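You operate a simulated robot arm through the tools that you are given. There is no shell and no other tool. Be economical: measure what you need, move in short steps, check, and stop when the job is done.

You run a simulated robot arm. Do the job below in one go: nothing can be reset, and whatever is moved stays where it is left.

TASK
Clamp the short tube, brush off its rust, then lay it on the grey rest.
Fine: brown brush, back where it lay; leave the fence clamp open.
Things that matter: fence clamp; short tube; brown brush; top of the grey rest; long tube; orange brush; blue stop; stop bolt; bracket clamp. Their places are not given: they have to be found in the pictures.

The check looks at the end state, three seconds after you hand in, the way a careful person would. Anything else that was tipped, shoved, dropped, spilled or broken makes it a failure.

THE ROBOT
A 7-joint arm with a two-finger parallel gripper, fixed in place. Base frame: the origin is at the foot of the arm, x ahead of it, y to its left, z up. Readings come in m, rad, newtons and seconds.
With the tool pointing down near the work surface it reaches from about 0.28 to 0.5 m from the base axis. Its first joint turns from -1.152 to 1.152 rad. Payload 1.57 kg.
The tool frame sits at the grasp point between the pads (the TCP): z along the fingers, y along the line on which they close. The tips reach 0.03 m beyond it. The gripper opens to 0.11 m. The fingers are 0.024 m wide and 0.012 m thick; the gripper's body (0.048 by 0.112 m) begins 0.078 m behind the TCP.
Orientation is that of the tool frame in the base frame, as a unit quaternion [x, y, z, w]. With the fingers straight down and closing along the base's y, the tool's x points along the base's -x, its y along +y and its z along -z.

THE INTERFACE
- The arm moves only by the tool step_arm. Its argument "plan" is a list of rows, each an object (a shift or turn left out is 0, a gripper value left out holds the last) with "turn": the turn, a rotation vector about the base's x, y, z in units of 8 degrees (1.0 is 8 degrees), a list of three; "delta_pos": the shift along the base's x, y, z in units of 30 mm (1.0 is 30 mm), a list of three; "grip": the finger opening in mm, from 0 to 110. In form: [{"turn": [rx, ry, rz], "delta_pos": [x, y, z], "grip": grip}, ...]. A call has 1 to 12 rows; each row shifts and turns the commanded pose from where the row before left it. A call with a number of a shift or a turn outside -1 to 1 is refused whole. Each row takes 0.2 s and may step no farther than 0.05 m and 0.15 rad from the row before; otherwise, or with a gripper value out of range, the whole call is refused. A pose out of reach is approached as far as the arm can. The call stops where the force on the tool passes 90 N (or 10 N more than at its start, if that is more) or the arm is blocked; 0.2 s more then pass. The fingers move at their own pace (about 0.108 m/s each) and stop on an object; they squeeze with about 27 N. The grip force told is the motor's: it shows also when the fingers shut on nothing. Time passes only in rows, and 0.2 s behind the last, so rows that do not move let the fingers close. It gives the time, the measured TCP pose, the force on the tool (base axes), the opening and the grip force at its end, in the units of the frame above (readings bear some noise), and new pictures: "pictures" is both (left out), scene, wrist or none.
- Cameras (640 x 400 px; columns grow to the right, rows downward): "scene" is fixed at [0.1685, -0.3884, 1.3901]; the picture's right is [0.83, -0.56, 0.00], its down [-0.30, -0.45, -0.84] and it looks along [0.47, 0.70, -0.54] (base axes); focal length 324 px, centre (320, 200). "wrist" rides on the gripper at [0.07, 0.016, -0.141] in the tool frame; the picture's right is [-0.23, 0.97, 0.00], its down [-0.85, -0.20, -0.48] and it looks along [-0.47, -0.11, 0.88] (tool axes); focal length 222 px, centre (320, 200).
- point_at(camera, pixels): for up to 12 pixels [column, row] of the newest picture of that camera ("zoom" is the newest enlarged one), the place [x, y, z] in the base frame of the surface seen there, good to about 0.003 m, but the place of the scene camera against the robot may be out by one fixed shift of up to 0.025 m in any direction. No time passes.
- zoom(camera, box): a new picture of the part [left, top, right, bottom] of that camera's present view, enlarged. No time passes.
- sign_off(): hands the job in; it is judged then, once.

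Work in short steps. Measure before you move; look again where a grasp or a placing could have gone wrong, and mend it. You have 80 turns and 170 pictures in all, those below and enlarged ones among them. Open the gripper and draw the arm clear of the work before you hand the job in, unless the task says otherwise; then end with one line.

The tools are called as name(argument=value, ...) on one line, values as JSON. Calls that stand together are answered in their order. step_arm: Moves the arm, as the interface text tells. Its arguments: {"type":"object","properties":{"plan":{"type":"array","items":{"type":"object","properties":{"turn":{"type":"array","items":{"type":"number"}},"delta_pos":{"type":"array","items":{"type":"number"}},"grip":{"type":"number"}}}},"pictures":{"type":"string","enum":["both","scene","wrist","none"]}},"required":["plan"]} The other tools are called the same way: point_at (camera, pixels) gives the place of the surface under pixels of a picture; zoom (camera, box) takes an enlarged picture of a part of a camera's view; sign_off () hands the job in.

At the start:

```text
time_s: 0.0
ee_pos: [0.4645, 0.0614, 1.1125]
tcp_rot: [0.0, 1.0, 0.0, -0.001]
wrist_force: [0.9, 0.1, 0.5]
gripper_width: 0.1099
grip_force: 0.0
```

scene: 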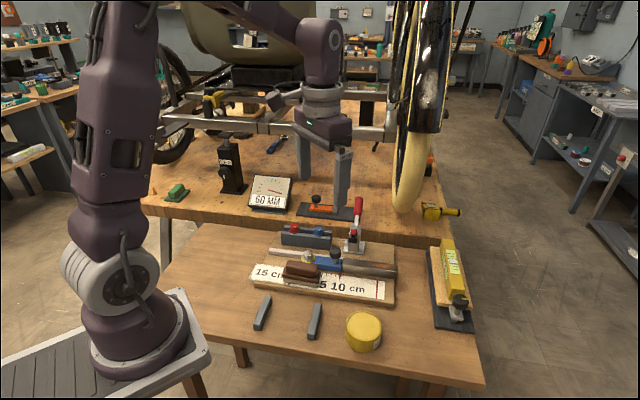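
wrist: 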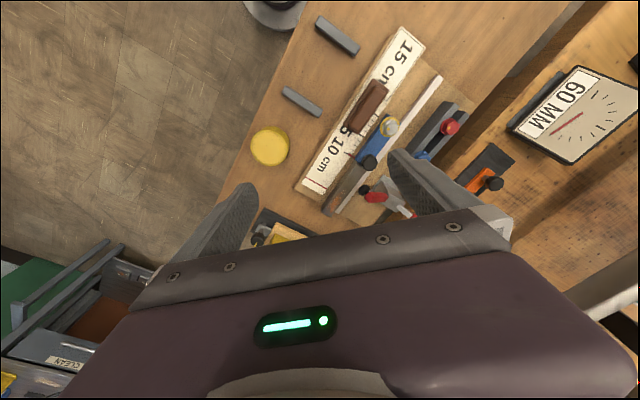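

The scene shows a fixture around (330,265) with tubes, clamps and brushes; I enlarge both views to identify the parts.

zoom(camera="scene", box=[230, 180, 430, 305])

zoom(camera="wrist", box=[240, 10, 540, 220])

zoom(camera="scene", box=[230, 230, 490, 392])

```text
3.20 times, centred on (330, 242) of scene
```

zoom: 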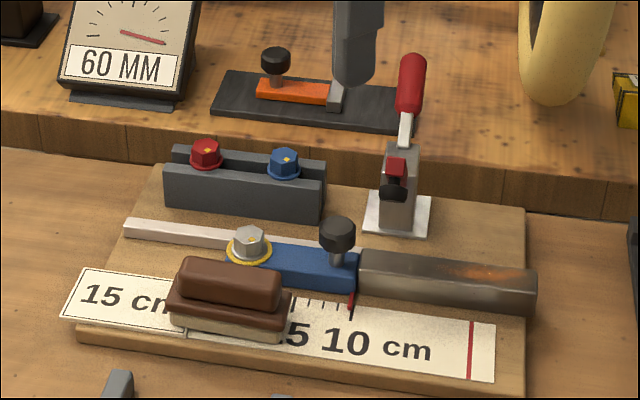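

```text
1.90 times, centred on (390, 115) of wrist
```

zoom: 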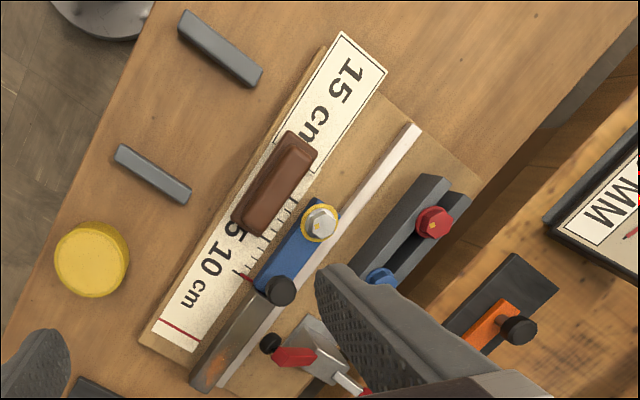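

```text
2.46 times, centred on (360, 311) of scene
```

zoom: 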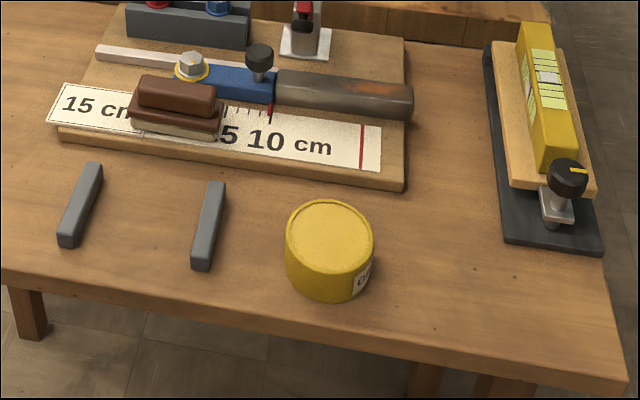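

I zoom closer on the candidates: the fence clamp, the tube, the grey bars and the right-hand device.

zoom(camera="scene", box=[325, 190, 405, 290])

zoom(camera="scene", box=[410, 190, 490, 340])

zoom(camera="scene", box=[140, 100, 460, 230])

point_at(camera="scene", pixels=[[345, 263], [395, 271], [300, 266], [284, 275], [318, 278], [262, 308], [315, 318], [352, 238], [358, 205], [328, 263], [307, 256], [365, 325]])

```text
4.00 times, centred on (365, 240) of scene
```

zoom: 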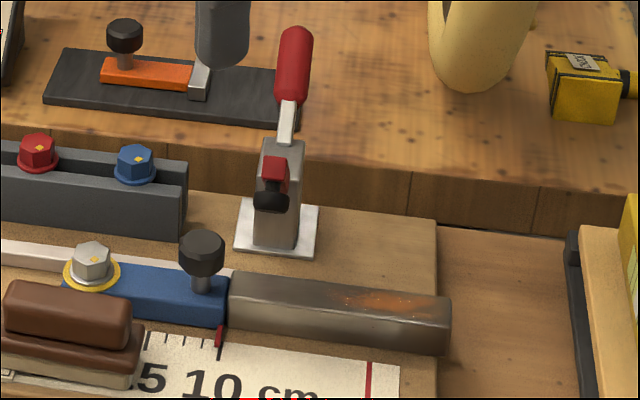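

```text
2.67 times, centred on (450, 265) of scene
```

zoom: 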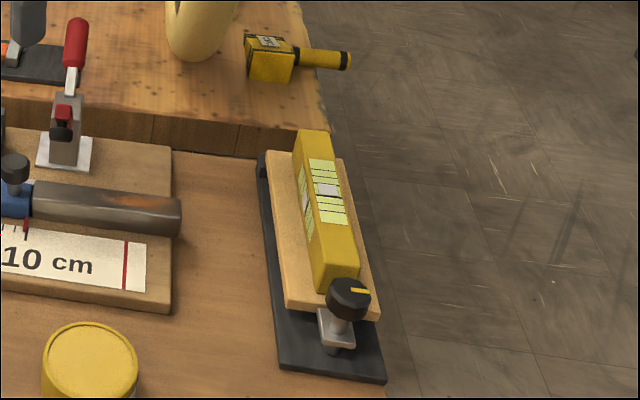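

```text
2.00 times, centred on (300, 165) of scene
```

zoom: 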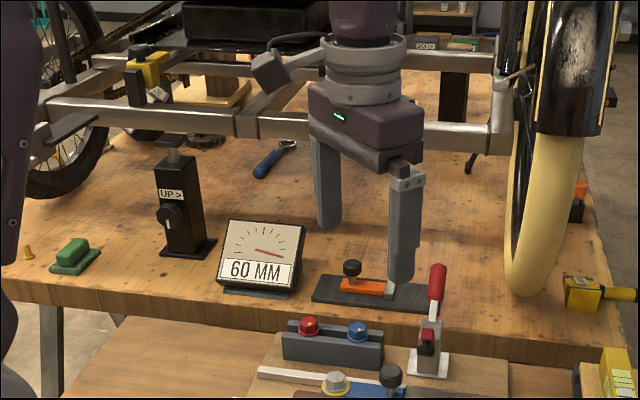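

```text
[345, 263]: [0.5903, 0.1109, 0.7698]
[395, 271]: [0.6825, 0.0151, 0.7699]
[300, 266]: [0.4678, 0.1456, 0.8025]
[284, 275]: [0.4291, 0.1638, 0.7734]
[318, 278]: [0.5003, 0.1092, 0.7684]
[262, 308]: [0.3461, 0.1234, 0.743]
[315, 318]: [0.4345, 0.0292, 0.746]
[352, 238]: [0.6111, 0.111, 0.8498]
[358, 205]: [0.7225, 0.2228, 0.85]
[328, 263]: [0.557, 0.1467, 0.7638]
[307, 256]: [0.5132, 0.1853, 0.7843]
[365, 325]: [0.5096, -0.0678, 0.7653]
```

The surface readings give z ≈ 0.74, which disagrees with the stated 0.3, so I check against the wrist camera and the arm's foot.

point_at(camera="wrist", pixels=[[268, 147], [302, 101], [338, 35], [369, 105], [377, 141], [390, 127], [370, 162], [348, 198], [335, 150], [448, 127], [375, 197], [480, 180]])

point_at(camera="scene", pixels=[[135, 365], [50, 380], [190, 340], [220, 300], [363, 329], [175, 190], [320, 203], [428, 160], [455, 275], [230, 165], [340, 200], [302, 165]])

zoom(camera="wrist", box=[320, 90, 440, 230])

```text
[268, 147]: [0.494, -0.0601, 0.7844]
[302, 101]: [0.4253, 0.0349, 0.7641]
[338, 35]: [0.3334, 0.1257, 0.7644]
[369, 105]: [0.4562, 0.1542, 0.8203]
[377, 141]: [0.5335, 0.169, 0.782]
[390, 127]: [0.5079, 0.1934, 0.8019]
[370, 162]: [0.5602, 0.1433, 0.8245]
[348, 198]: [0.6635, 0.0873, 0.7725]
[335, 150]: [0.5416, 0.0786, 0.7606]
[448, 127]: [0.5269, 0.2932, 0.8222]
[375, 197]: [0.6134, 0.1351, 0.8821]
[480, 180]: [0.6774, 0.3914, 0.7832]
```

```text
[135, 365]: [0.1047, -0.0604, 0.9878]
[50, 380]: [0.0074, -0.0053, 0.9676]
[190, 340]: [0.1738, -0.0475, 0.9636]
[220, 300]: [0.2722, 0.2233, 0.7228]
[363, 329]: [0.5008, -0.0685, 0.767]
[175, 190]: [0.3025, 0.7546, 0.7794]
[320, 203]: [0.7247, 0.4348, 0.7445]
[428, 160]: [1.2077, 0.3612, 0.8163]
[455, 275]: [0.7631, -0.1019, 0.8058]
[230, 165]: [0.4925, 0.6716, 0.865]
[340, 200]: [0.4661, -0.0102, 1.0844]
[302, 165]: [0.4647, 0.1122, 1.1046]
```

```text
2.86 times, centred on (380, 160) of wrist
```

zoom: 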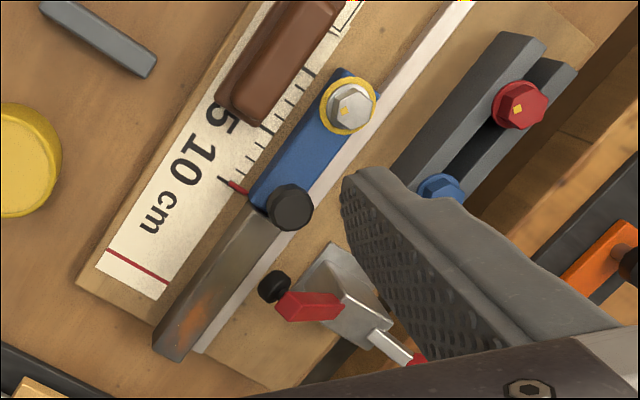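

The wrist and scene views agree on a bench top near z ≈ 0.76, and the scene is offset from the wrist by about (-0.008, +0.007, +0.018). The tube runs roughly along (0.7, -0.7), so I turn the tool -45° up here, which also tests motion, and look again.

step_arm(plan=[{"turn": [0, 0, -1]}, {"turn": [0, 0, -1]}, {"turn": [0, 0, -1]}, {"turn": [0, 0, -1]}, {"turn": [0, 0, -1]}, {"turn": [0, 0, -0.6]}, {"delta_pos": [0, 0, 0]}])

```text
time_s: 1.6
ee_pos: [0.4649, 0.0601, 1.1126]
tcp_rot: [0.382, 0.924, 0.0, 0.0]
wrist_force: [0.2, -0.2, 0.3]
gripper_width: 0.1099
grip_force: 0.0
```

scene: 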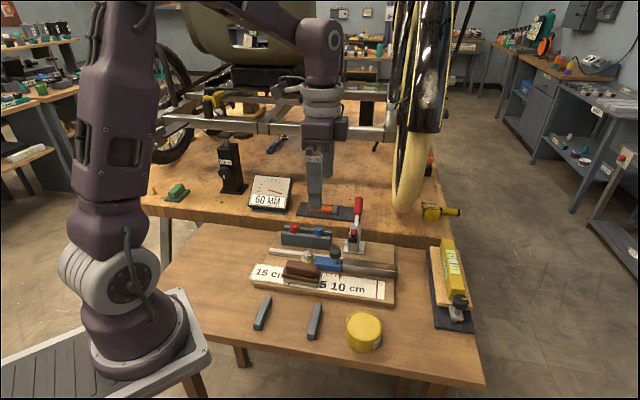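
wrist: 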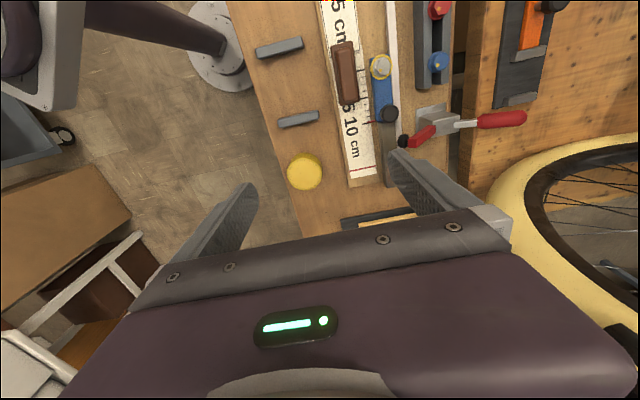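

The turn worked, and the fence now runs down the wrist picture. I move in and down toward the fixture to test the reach and see the tube and clamp closely.

step_arm(plan=[{"delta_pos": [1, 0, -1]}, {"delta_pos": [1, 0, -1]}, {"delta_pos": [0, 0.5, -1]}, {"delta_pos": [0, 0.5, 0]}, {"delta_pos": [0, 0, 0]}])

```text
time_s: 2.8
ee_pos: [0.5261, 0.0894, 1.023]
tcp_rot: [0.381, 0.924, 0.0, 0.0]
wrist_force: [-0.1, -0.1, 0.7]
gripper_width: 0.11
grip_force: 0.2
```

scene: 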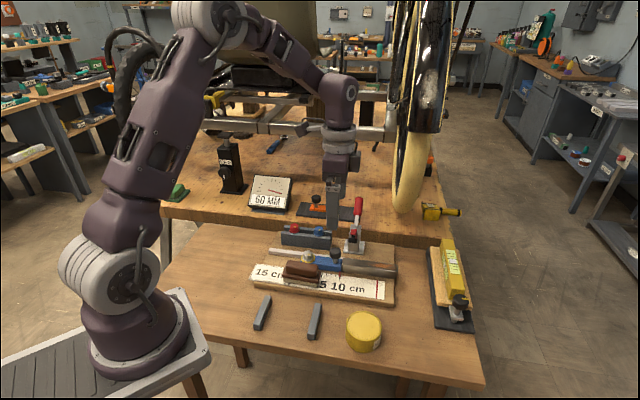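
wrist: 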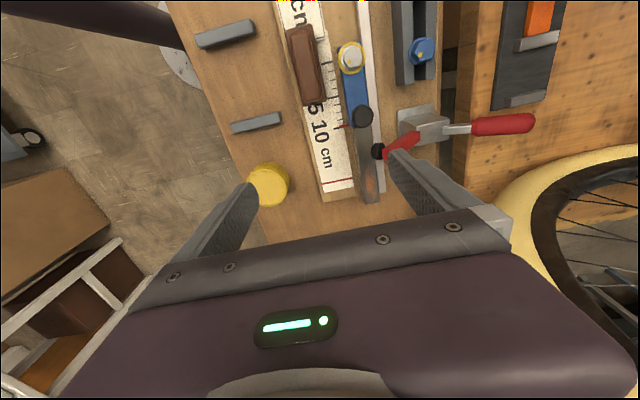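

Motion is as commanded. I enlarge this view and measure the tube ends, bars, clamp pad and brush.

zoom(camera="wrist", box=[190, 0, 450, 210])

point_at(camera="wrist", pixels=[[370, 198], [364, 135], [354, 90], [362, 117], [378, 151], [400, 145], [425, 130], [505, 123], [225, 34], [255, 123], [303, 55], [318, 98]])

zoom(camera="wrist", box=[330, 60, 550, 210])

```text
1.90 times, centred on (320, 105) of wrist
```

zoom: 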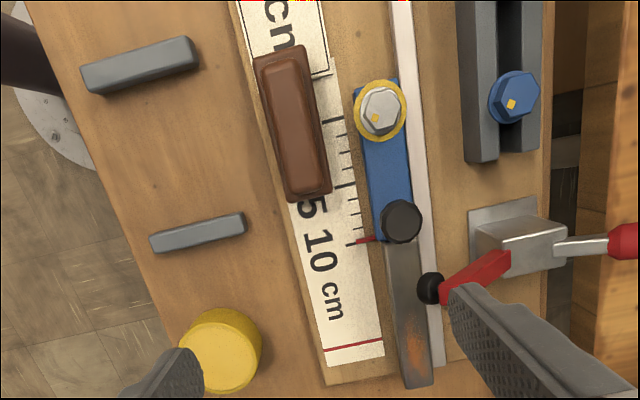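

```text
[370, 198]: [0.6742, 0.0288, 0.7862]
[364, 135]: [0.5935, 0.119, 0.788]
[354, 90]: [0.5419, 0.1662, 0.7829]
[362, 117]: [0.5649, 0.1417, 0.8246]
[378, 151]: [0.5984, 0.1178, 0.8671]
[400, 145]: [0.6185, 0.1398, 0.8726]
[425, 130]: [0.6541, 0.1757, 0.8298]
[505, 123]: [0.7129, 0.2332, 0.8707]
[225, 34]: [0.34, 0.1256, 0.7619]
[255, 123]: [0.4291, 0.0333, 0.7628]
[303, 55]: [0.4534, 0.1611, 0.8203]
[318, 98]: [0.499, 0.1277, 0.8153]
```

```text
2.67 times, centred on (440, 135) of wrist
```

zoom: 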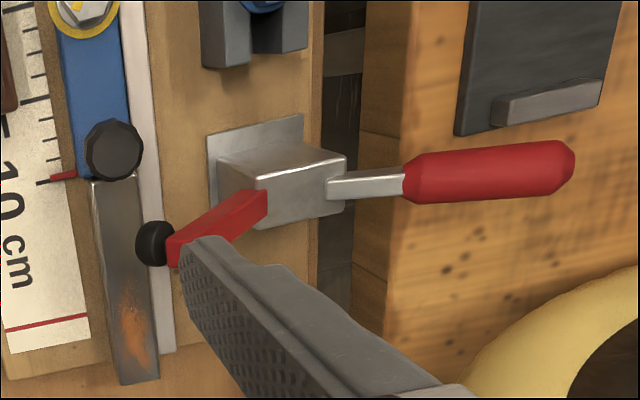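

One tube is visible, about 0.14 m long and running from the stop to (0.679, 0.022). I measure the clamp handle and arm more finely and search the rest of the scene for the long tube and the orange brush.

point_at(camera="zoom", pixels=[[155, 243], [185, 248], [250, 205], [240, 150], [300, 165], [335, 175], [370, 185], [415, 175], [480, 170], [560, 165], [220, 135], [300, 230]])

zoom(camera="scene", box=[330, 180, 400, 285])

zoom(camera="scene", box=[140, 70, 300, 230])

zoom(camera="scene", box=[340, 90, 480, 230])

```text
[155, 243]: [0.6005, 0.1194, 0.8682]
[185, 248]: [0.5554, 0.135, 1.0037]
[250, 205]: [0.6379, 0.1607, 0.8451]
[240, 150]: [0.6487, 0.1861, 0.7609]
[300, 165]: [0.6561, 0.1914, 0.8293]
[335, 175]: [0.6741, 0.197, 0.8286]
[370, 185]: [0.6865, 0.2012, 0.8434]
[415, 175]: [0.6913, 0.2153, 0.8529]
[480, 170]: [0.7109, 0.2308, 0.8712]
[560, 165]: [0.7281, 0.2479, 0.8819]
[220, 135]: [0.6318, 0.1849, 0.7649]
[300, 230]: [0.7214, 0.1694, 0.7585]
```

```text
3.81 times, centred on (365, 232) of scene
```

zoom: 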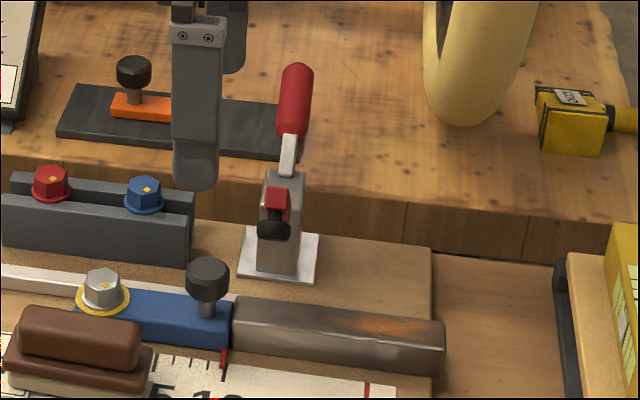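

```text
2.50 times, centred on (220, 150) of scene
```

zoom: 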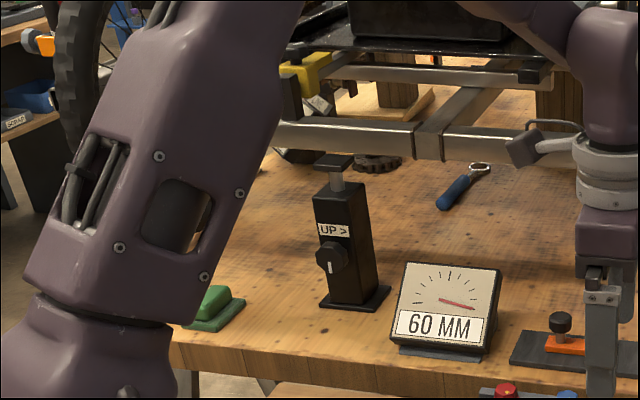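

```text
2.86 times, centred on (410, 160) of scene
```

zoom: 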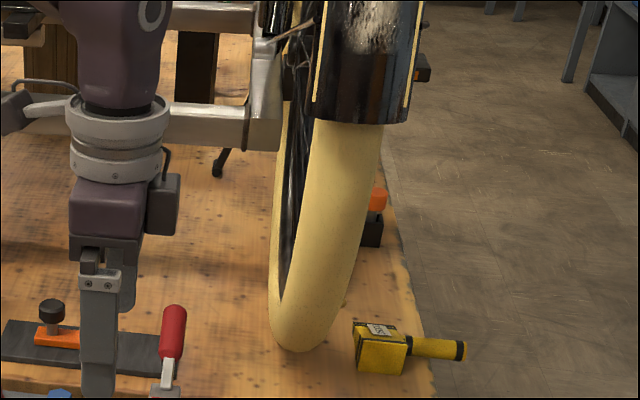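

Clamp geometry from these points: the body is near (0.655, 0.18, 0.83), the arm is raised, and the handle leans outward from (0.674, 0.197, 0.829) to (0.728, 0.248, 0.882). I turn the tool +88° so the fingers close across the handle.

step_arm(plan=[{"turn": [0, 0, 1]}, {"turn": [0, 0, 1]}, {"turn": [0, 0, 1]}, {"turn": [0, 0, 1]}, {"turn": [0, 0, 1]}, {"turn": [0, 0, 1]}, {"turn": [0, 0, 1]}, {"turn": [0, 0, 1]}, {"turn": [0, 0, 1]}, {"turn": [0, 0, 1]}, {"turn": [0, 0, 1]}, {"delta_pos": [0, 0, 0]}])

```text
time_s: 5.4
ee_pos: [0.5245, 0.0892, 1.0222]
tcp_rot: [-0.369, 0.93, 0.0, -0.001]
wrist_force: [-0.8, 0.2, -0.5]
gripper_width: 0.11
grip_force: 0.0
```

scene: 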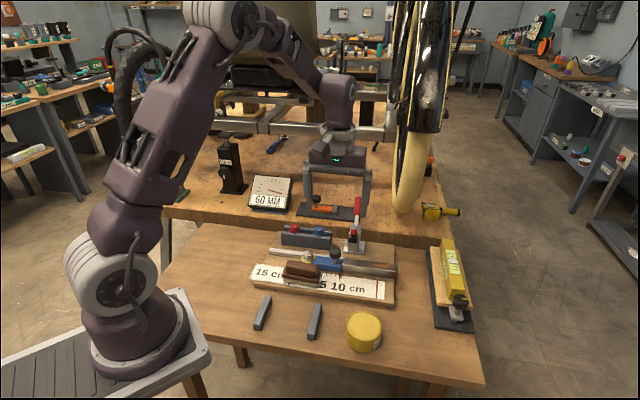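
wrist: 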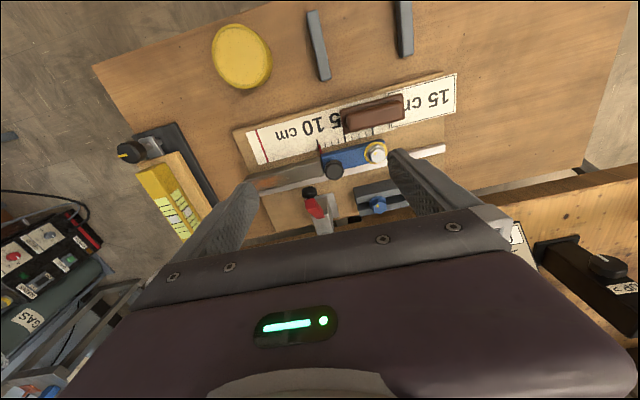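

The orientation is right. Before moving over the handle I check the clearance to the wheel and frame behind it.

point_at(camera="scene", pixels=[[405, 205], [420, 100], [398, 100], [390, 110], [300, 118], [388, 140], [390, 40], [225, 20]])

step_arm(plan=[{"delta_pos": [1, 0.75, 0]}, {"delta_pos": [1, 0.75, 0]}, {"delta_pos": [1, 0.75, 0]}, {"delta_pos": [0, 0, 0]}])

```text
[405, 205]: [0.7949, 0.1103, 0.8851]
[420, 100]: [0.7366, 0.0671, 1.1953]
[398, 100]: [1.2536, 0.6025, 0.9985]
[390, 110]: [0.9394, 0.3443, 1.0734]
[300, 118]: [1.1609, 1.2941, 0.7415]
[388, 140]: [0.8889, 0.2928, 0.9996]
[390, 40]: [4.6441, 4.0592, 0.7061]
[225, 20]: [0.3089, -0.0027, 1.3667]
```

```text
time_s: 6.4
ee_pos: [0.6145, 0.1579, 1.0232]
tcp_rot: [-0.368, 0.93, 0.0, 0.0]
wrist_force: [-0.3, -0.8, -0.9]
gripper_width: 0.11
grip_force: 0.0
```

scene: 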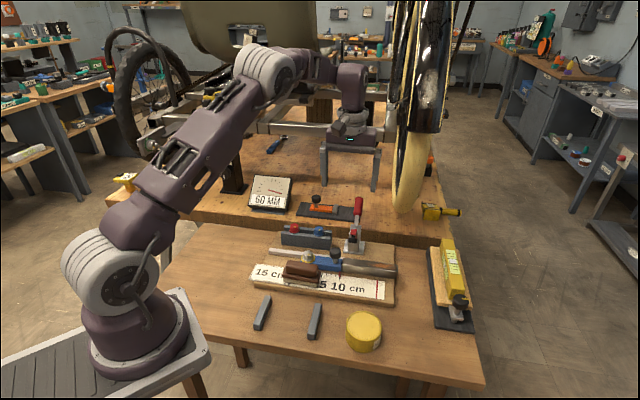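
wrist: 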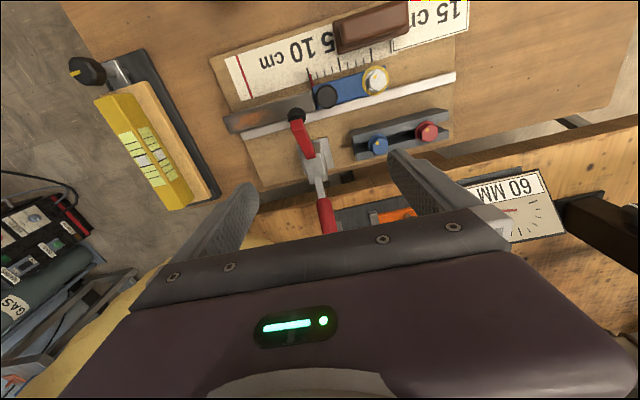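

The wheel plane passes near (0.795, 0.11), about 0.14 m from the handle. I measure how close the wheel's near side is before going further.

point_at(camera="wrist", pixels=[[256, 240], [120, 300], [60, 370], [90, 340], [325, 215], [318, 185], [327, 228], [298, 114], [305, 140], [40, 395], [318, 165], [265, 236]])

zoom(camera="scene", box=[300, 50, 460, 220])

zoom(camera="wrist", box=[220, 90, 380, 240])

```text
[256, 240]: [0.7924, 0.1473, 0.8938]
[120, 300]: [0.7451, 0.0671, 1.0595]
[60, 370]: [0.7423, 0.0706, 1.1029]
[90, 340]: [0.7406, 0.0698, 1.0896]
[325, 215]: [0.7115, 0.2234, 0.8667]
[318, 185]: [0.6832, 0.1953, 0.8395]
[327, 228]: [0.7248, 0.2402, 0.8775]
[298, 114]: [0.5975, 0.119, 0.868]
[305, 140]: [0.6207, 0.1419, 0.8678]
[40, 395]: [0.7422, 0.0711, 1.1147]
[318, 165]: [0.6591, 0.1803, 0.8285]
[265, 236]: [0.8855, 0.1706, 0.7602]
```

```text
2.35 times, centred on (380, 135) of scene
```

zoom: 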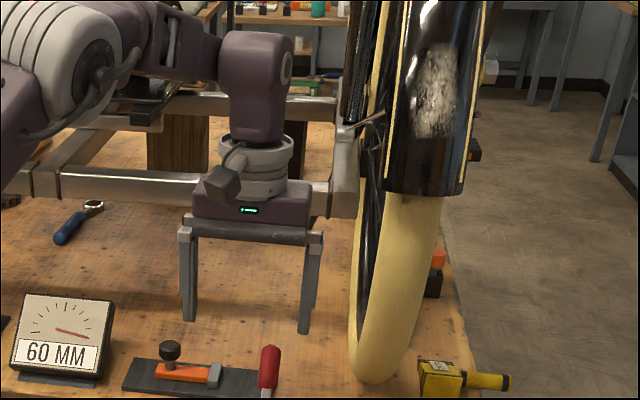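

```text
2.67 times, centred on (300, 165) of wrist
```

zoom: 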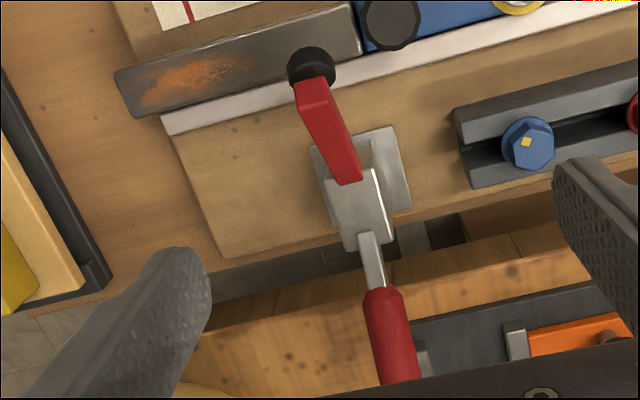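

The wheel edge leaves about 4 cm beside the gripper at the handle. I narrow the fingers to 60 mm, move over the handle and stop partway down to check.

step_arm(plan=[{"delta_pos": [1, 0.73, 0], "grip": 60}, {"delta_pos": [1, 0.73, 0]}, {"delta_pos": [1, 0.73, 0]}, {"delta_pos": [0, 0, -1]}, {"delta_pos": [0, 0, -1]}, {"delta_pos": [0, 0, -1]}, {"delta_pos": [0, 0, 0]}])

zoom(camera="scene", box=[290, 120, 430, 260])

```text
time_s: 8.0
ee_pos: [0.647, 0.1869, 0.9335]
tcp_rot: [-0.368, 0.93, 0.0, 0.0]
wrist_force: [0.0, 0.7, 0.4]
gripper_width: 0.06
grip_force: 0.0
out of reach, approached as far as the arm can: row 2, 3
```

scene: 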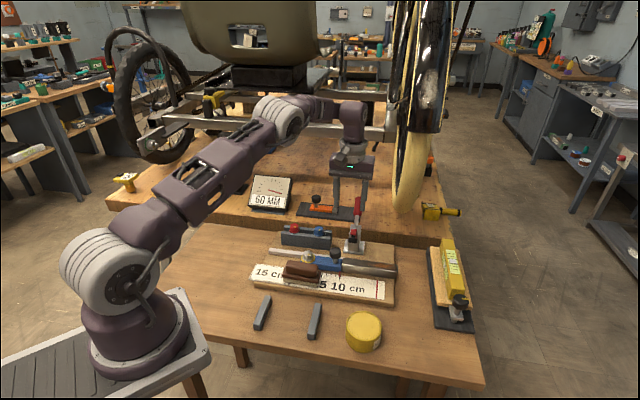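
wrist: 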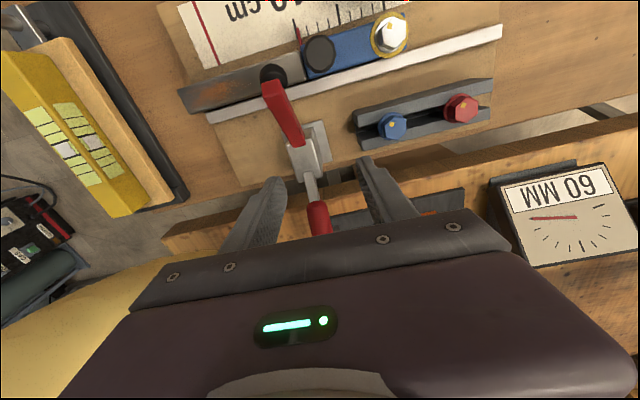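

```text
2.86 times, centred on (360, 190) of scene
```

zoom: 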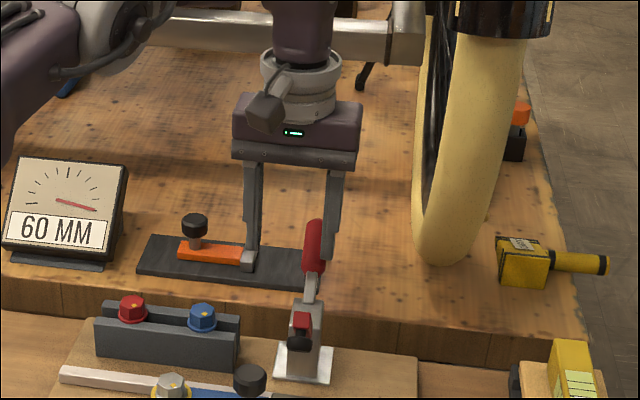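

A vertical tool stops at a radius of about 0.67 m, while the handle is at 0.74. The handle rises outward about 36°, so I tilt the fingers outward 35°, which extends the reach and squares them to the handle.

step_arm(plan=[{"turn": [0.69, -0.72, 0]}, {"turn": [0.69, -0.72, 0]}, {"turn": [0.69, -0.72, 0]}, {"turn": [0.69, -0.72, 0]}, {"turn": [0.28, -0.29, 0]}, {"delta_pos": [0, 0, 0]}])

zoom(camera="scene", box=[290, 120, 430, 260])

```text
time_s: 9.4
ee_pos: [0.6463, 0.1883, 0.934]
tcp_rot: [-0.351, 0.886, 0.114, 0.281]
wrist_force: [-0.1, -0.2, 0.3]
gripper_width: 0.0602
grip_force: 0.1
```

scene: 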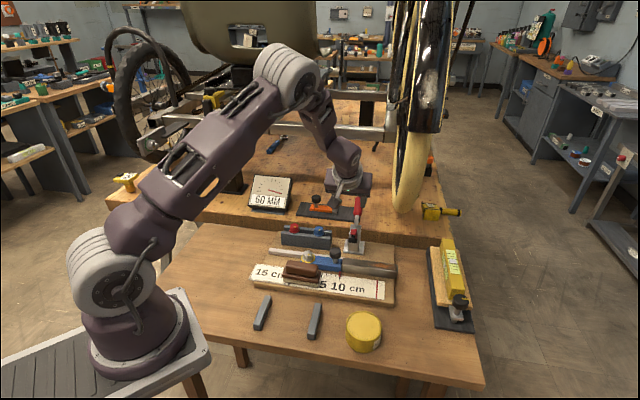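
wrist: 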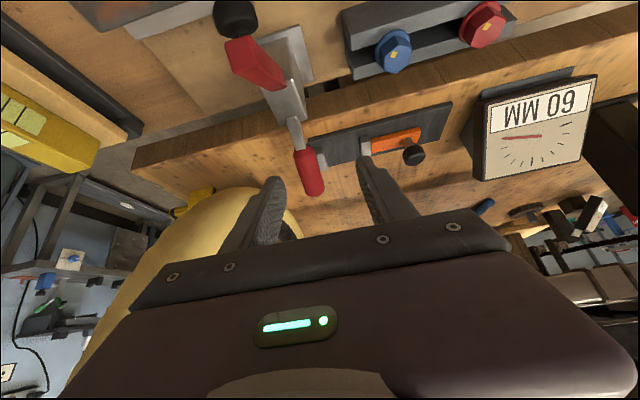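

```text
2.86 times, centred on (360, 190) of scene
```

zoom: 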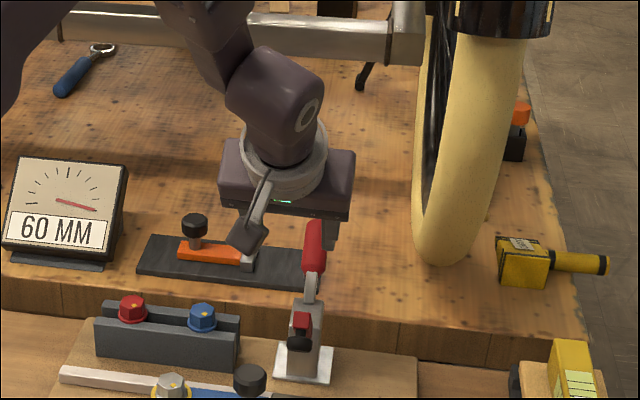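

The tilt gives a clean view, with the handle running from (295,130) to (313,190). I measure it again from here.

point_at(camera="wrist", pixels=[[304, 158], [309, 172], [313, 188], [296, 130], [278, 90], [236, 18], [255, 60], [300, 100], [230, 235], [190, 260]])

```text
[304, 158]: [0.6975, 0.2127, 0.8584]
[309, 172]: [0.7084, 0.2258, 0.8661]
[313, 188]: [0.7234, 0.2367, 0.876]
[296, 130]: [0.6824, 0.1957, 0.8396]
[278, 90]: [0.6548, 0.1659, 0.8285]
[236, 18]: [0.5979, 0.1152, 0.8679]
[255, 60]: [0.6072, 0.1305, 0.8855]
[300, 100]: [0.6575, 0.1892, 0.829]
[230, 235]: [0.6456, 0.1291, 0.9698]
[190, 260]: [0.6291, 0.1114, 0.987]
```

Handle axis is near (0.712, 0.230, 0.858). I align sideways and advance along the finger direction with the fingers still open.

step_arm(plan=[{"delta_pos": [0.72, 0.02, 0.37]}, {"delta_pos": [0.371, 0.345, -0.724]}, {"delta_pos": [0.371, 0.345, -0.724]}, {"delta_pos": [0.371, 0.345, -0.724]}, {"delta_pos": [0.371, 0.345, -0.724]}, {"delta_pos": [0, 0, 0]}])

zoom(camera="scene", box=[290, 140, 430, 260])

```text
time_s: 10.8
ee_pos: [0.7135, 0.2321, 0.8553]
tcp_rot: [-0.352, 0.886, 0.115, 0.279]
wrist_force: [0.0, 0.0, 0.6]
gripper_width: 0.0602
grip_force: 0.0
```

scene: 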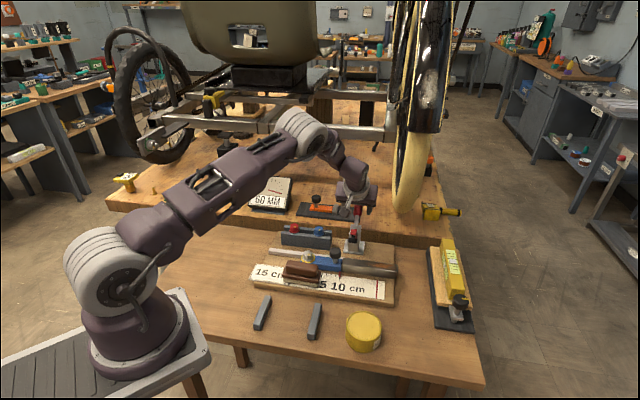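
wrist: 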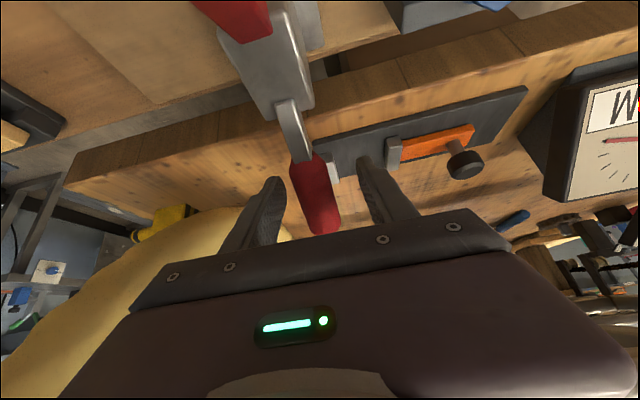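

```text
3.33 times, centred on (360, 200) of scene
```

zoom: 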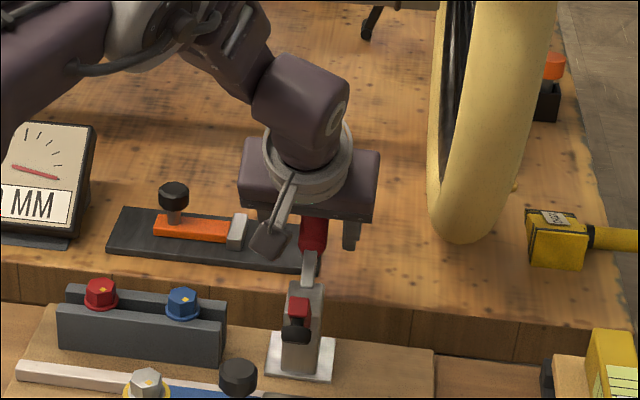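

The handle sits between the fingers. I close on it and make a small test pull up and back, perpendicular to the handle.

step_arm(plan=[{"grip": 10}, {}, {}, {"delta_pos": [-0.15, -0.14, 0.27]}, {"delta_pos": [-0.15, -0.14, 0.27]}, {}])

zoom(camera="scene", box=[290, 140, 430, 260])

```text
time_s: 12.2
ee_pos: [0.7055, 0.2219, 0.8743]
tcp_rot: [-0.35, 0.887, 0.113, 0.279]
wrist_force: [16.7, -15.9, -2.8]
gripper_width: 0.0307
grip_force: 11.3
```

scene: 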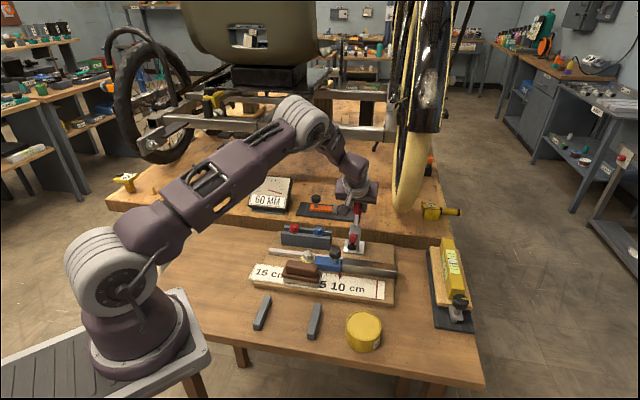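
wrist: 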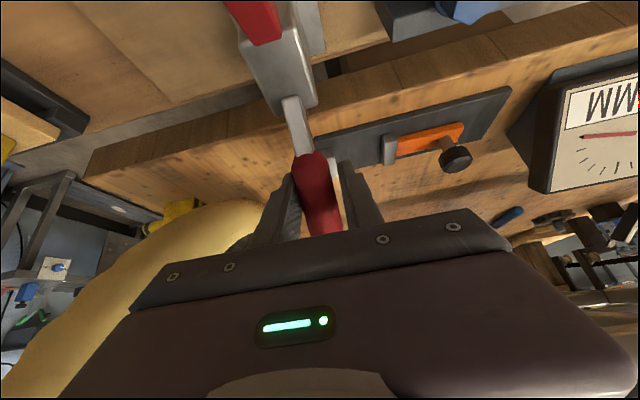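

```text
3.33 times, centred on (360, 200) of scene
```

zoom: 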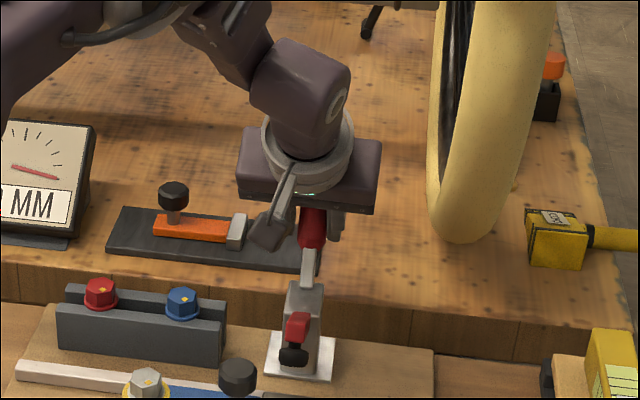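

Raising the handle lowers the clamp's pad, so raising is the closing direction. I ease the sideways load and continue along an arc about the pivot near (0.66, 0.18, 0.815).

step_arm(plan=[{"delta_pos": [0.1, -0.1, 0]}, {"delta_pos": [-0.234, -0.22, 0.25]}, {"delta_pos": [-0.234, -0.22, 0.25]}, {"delta_pos": [-0.248, -0.234, 0.133]}, {"delta_pos": [-0.248, -0.234, 0.133]}, {}])

zoom(camera="scene", box=[290, 160, 430, 280])

```text
time_s: 13.6
ee_pos: [0.6787, 0.1927, 0.8945]
tcp_rot: [-0.351, 0.886, 0.114, 0.28]
wrist_force: [7.1, -8.5, -8.9]
gripper_width: 0.0253
grip_force: 37.1
```

scene: 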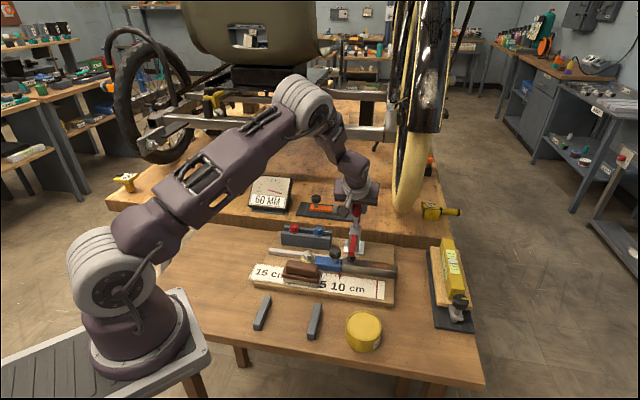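
wrist: 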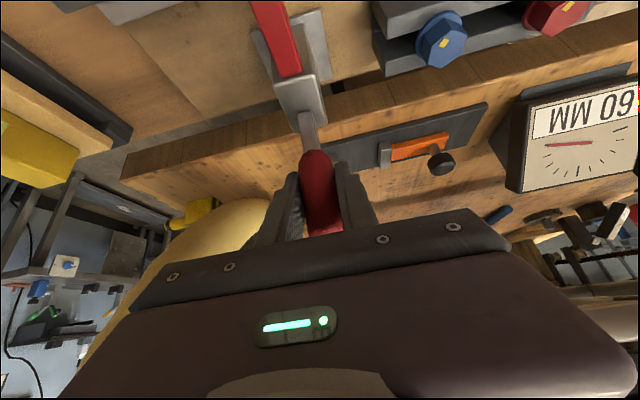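

```text
3.33 times, centred on (360, 220) of scene
```

zoom: 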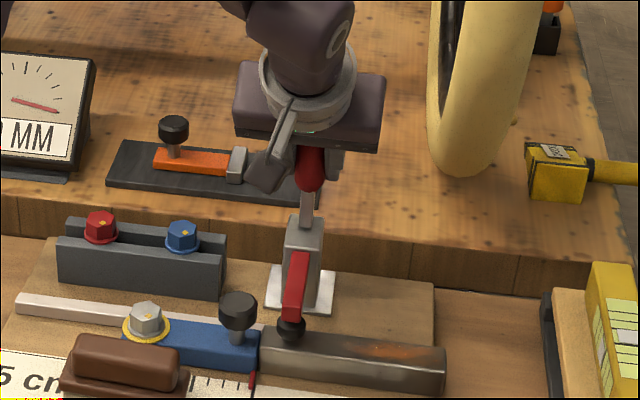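

The pad is now just above the tube at zoom (290,325), so I continue the arc until it seats.

step_arm(plan=[{"delta_pos": [-0.2, -0.3, 0.06]}, {"delta_pos": [-0.25, -0.27, 0.04]}, {}])

zoom(camera="scene", box=[290, 160, 430, 280])

```text
time_s: 14.4
ee_pos: [0.6667, 0.1795, 0.9]
tcp_rot: [-0.353, 0.884, 0.116, 0.282]
wrist_force: [41.0, 44.9, -27.8]
gripper_width: 0.0257
grip_force: 36.4
```

scene: 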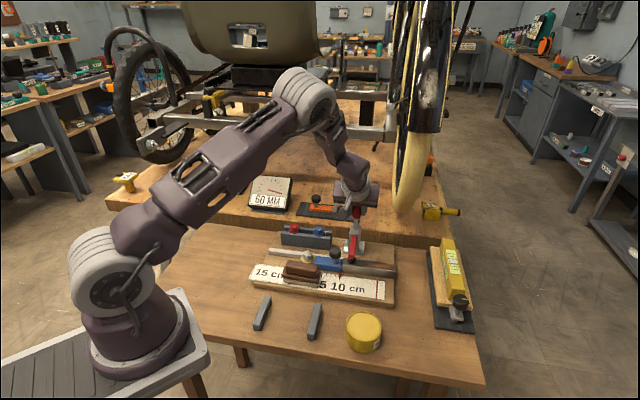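
wrist: 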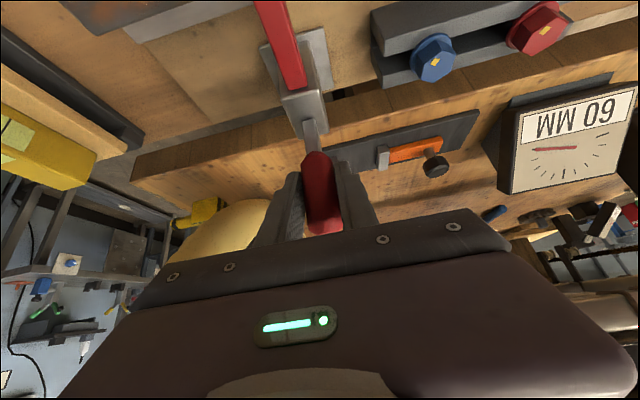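

```text
3.33 times, centred on (360, 220) of scene
```

zoom: 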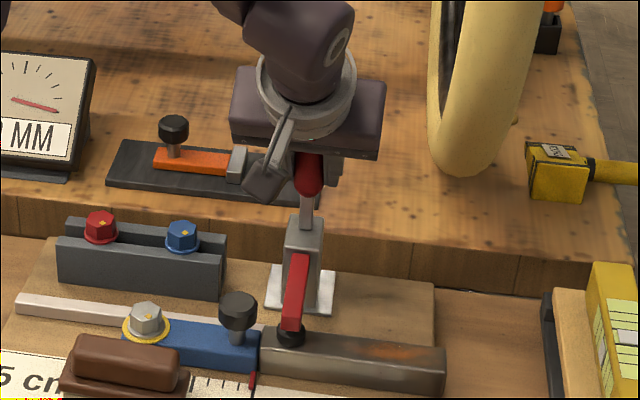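

The pad now presses on the tube with about 67 N of resistance at the handle. I push a little more to lock it over centre.

step_arm(plan=[{"delta_pos": [-0.1, -0.1, 0]}, {"delta_pos": [-0.05, -0.05, 0]}, {}], pictures="none")

zoom(camera="scene", box=[320, 200, 400, 280])

```text
time_s: 15.2
ee_pos: [0.6629, 0.1756, 0.9019]
tcp_rot: [-0.352, 0.884, 0.116, 0.284]
wrist_force: [39.2, 52.3, -11.5]
gripper_width: 0.0254
grip_force: 36.5
```

```text
5.00 times, centred on (360, 240) of scene
```

zoom: 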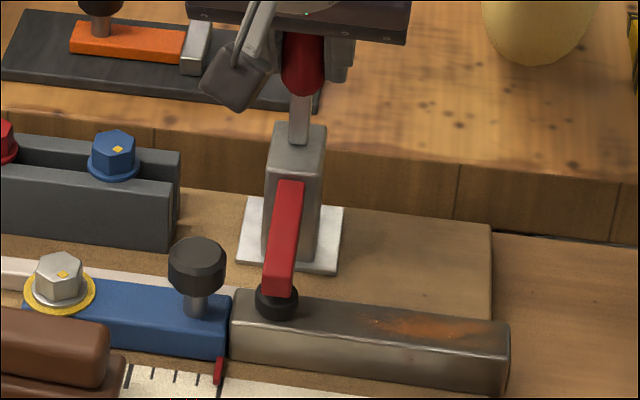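

The handle is still yielding at a steady force, so I keep going in small increments.

step_arm(plan=[{"delta_pos": [-0.15, -0.14, 0]}, {"delta_pos": [-0.15, -0.14, 0]}, {}], pictures="none")

zoom(camera="scene", box=[320, 200, 400, 280])

```text
time_s: 16.0
ee_pos: [0.6494, 0.1592, 0.8981]
tcp_rot: [-0.352, 0.888, 0.115, 0.274]
wrist_force: [-16.2, 8.5, 0.2]
gripper_width: 0.026
grip_force: 9.2
```

```text
5.00 times, centred on (360, 240) of scene
```

zoom: 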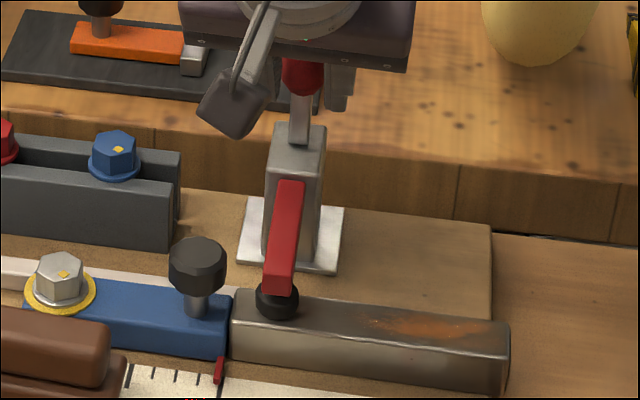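

The resistance vanished with a snap, so the clamp has locked over centre. I open the fingers and back out along the tool axis.

step_arm(plan=[{"grip": 60}, {}, {"delta_pos": [-0.4, -0.38, 0.8]}, {"delta_pos": [-0.4, -0.38, 0.8]}, {"delta_pos": [-0.4, -0.38, 0.8]}, {"delta_pos": [-0.4, -0.38, 0.8]}, {"delta_pos": [-0.4, -0.38, 0.8]}, {}])

zoom(camera="scene", box=[320, 180, 410, 280])

```text
time_s: 17.8
ee_pos: [0.5928, 0.1067, 1.0193]
tcp_rot: [-0.351, 0.887, 0.114, 0.279]
wrist_force: [-0.3, 0.1, -0.3]
gripper_width: 0.0603
grip_force: 0.0
```

scene: 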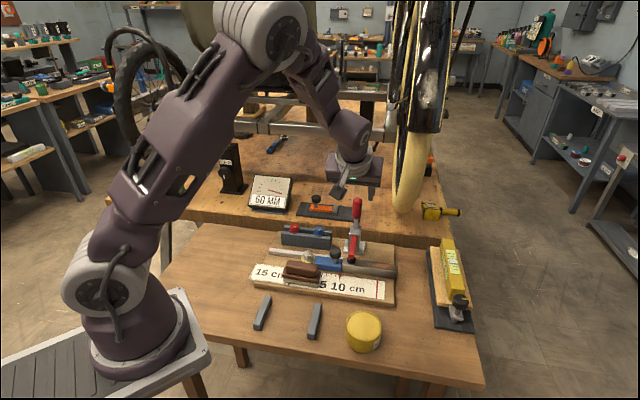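
wrist: 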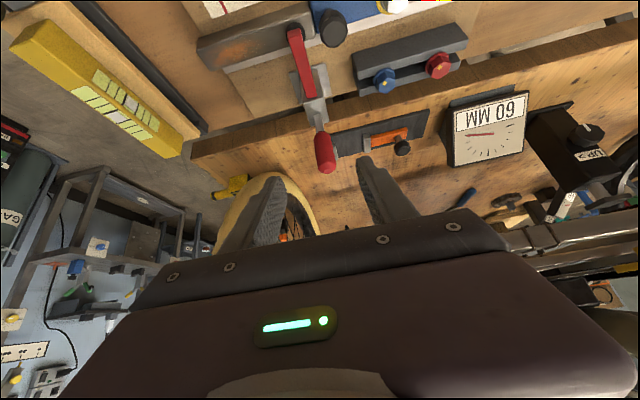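

```text
4.00 times, centred on (365, 230) of scene
```

zoom: 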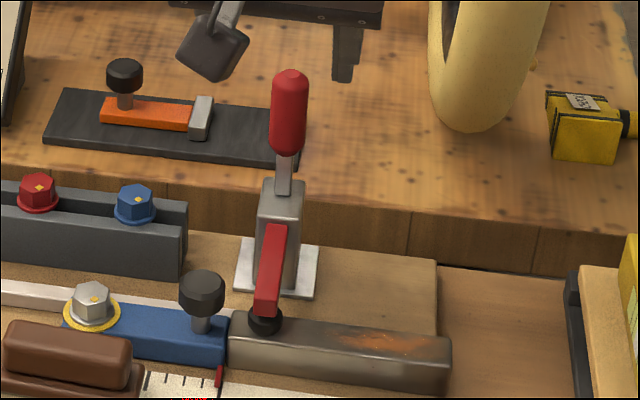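

The clamp stays shut on the tube. I undo the tilt while moving back over the brush, then turn toward its axis.

step_arm(plan=[{"turn": [-0.69, 0.72, 0], "delta_pos": [-0.8, 0, 0]}, {"turn": [-0.69, 0.72, 0], "delta_pos": [-0.8, 0.2, 0]}, {"turn": [-0.69, 0.72, 0], "delta_pos": [-0.8, 0.3, 0]}, {"turn": [-0.69, 0.72, 0], "delta_pos": [-0.8, 0.3, 0]}, {"turn": [-0.28, 0.29, 0], "delta_pos": [-0.7, 0.3, 0]}, {}], pictures="none")

step_arm(plan=[{"turn": [0, 0, -1]}, {"turn": [0, 0, -1]}, {"turn": [0, 0, -1]}, {"turn": [0, 0, -1]}, {"turn": [0, 0, -1]}, {"turn": [0, 0, -1]}, {"turn": [0, 0, -1]}, {"turn": [0, 0, -1]}, {"turn": [0, 0, -1]}, {"turn": [0, 0, -1]}, {}])

```text
time_s: 19.2
ee_pos: [0.475, 0.139, 1.0202]
tcp_rot: [-0.369, 0.929, 0.001, 0.0]
wrist_force: [0.5, -0.4, 0.2]
gripper_width: 0.0599
grip_force: 0.1
```

```text
time_s: 21.6
ee_pos: [0.4757, 0.1377, 1.0194]
tcp_rot: [0.317, 0.948, 0.0, 0.0]
wrist_force: [0.1, -0.7, -0.8]
gripper_width: 0.0598
grip_force: 0.0
```

scene: 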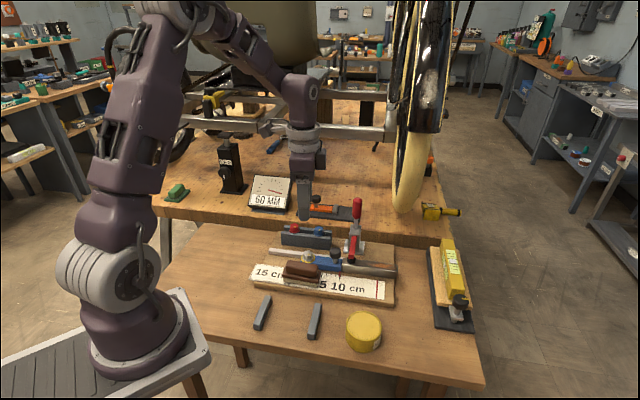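
wrist: 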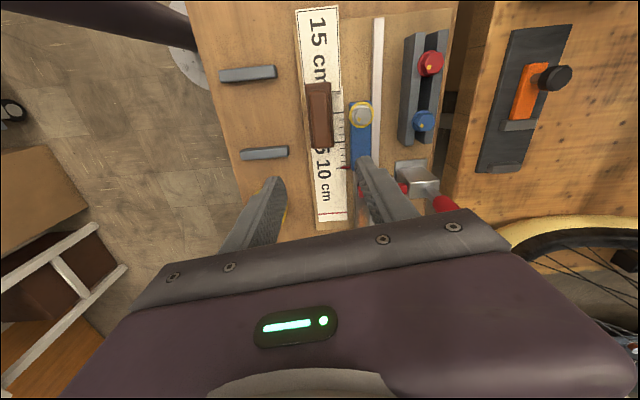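

I enlarge to measure the brush outline, its nearby stop bolt, and the reference points.

zoom(camera="wrist", box=[270, 60, 400, 180])

zoom(camera="scene", box=[270, 240, 350, 300])

point_at(camera="wrist", pixels=[[320, 90], [317, 140], [313, 116], [327, 114], [310, 90], [330, 90], [314, 144], [332, 142], [361, 113], [335, 130], [305, 125], [346, 140]])

```text
3.33 times, centred on (335, 120) of wrist
```

zoom: 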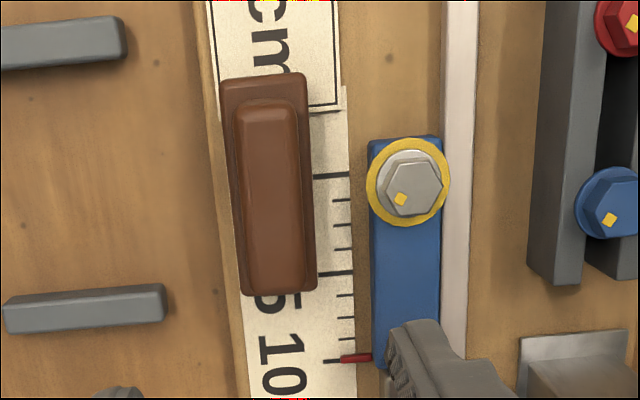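

```text
6.67 times, centred on (310, 270) of scene
```

zoom: 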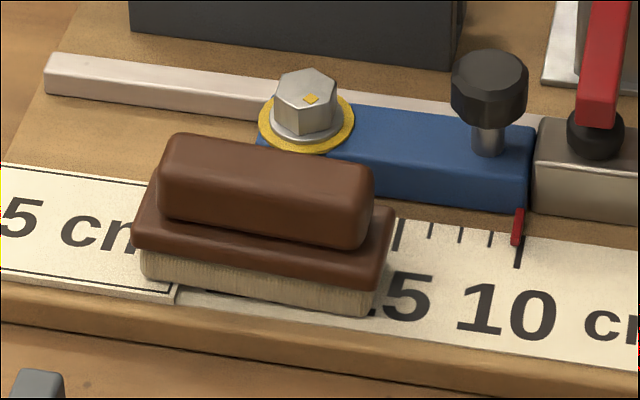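

```text
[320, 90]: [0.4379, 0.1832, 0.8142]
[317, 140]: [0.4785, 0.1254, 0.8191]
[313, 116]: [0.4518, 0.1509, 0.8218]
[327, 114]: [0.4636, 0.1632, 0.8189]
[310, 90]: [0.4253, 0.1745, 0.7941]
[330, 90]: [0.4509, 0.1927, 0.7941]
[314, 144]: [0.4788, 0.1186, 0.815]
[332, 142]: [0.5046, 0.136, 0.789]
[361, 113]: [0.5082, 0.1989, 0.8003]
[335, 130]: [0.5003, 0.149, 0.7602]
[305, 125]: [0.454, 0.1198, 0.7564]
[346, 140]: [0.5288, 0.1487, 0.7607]
```

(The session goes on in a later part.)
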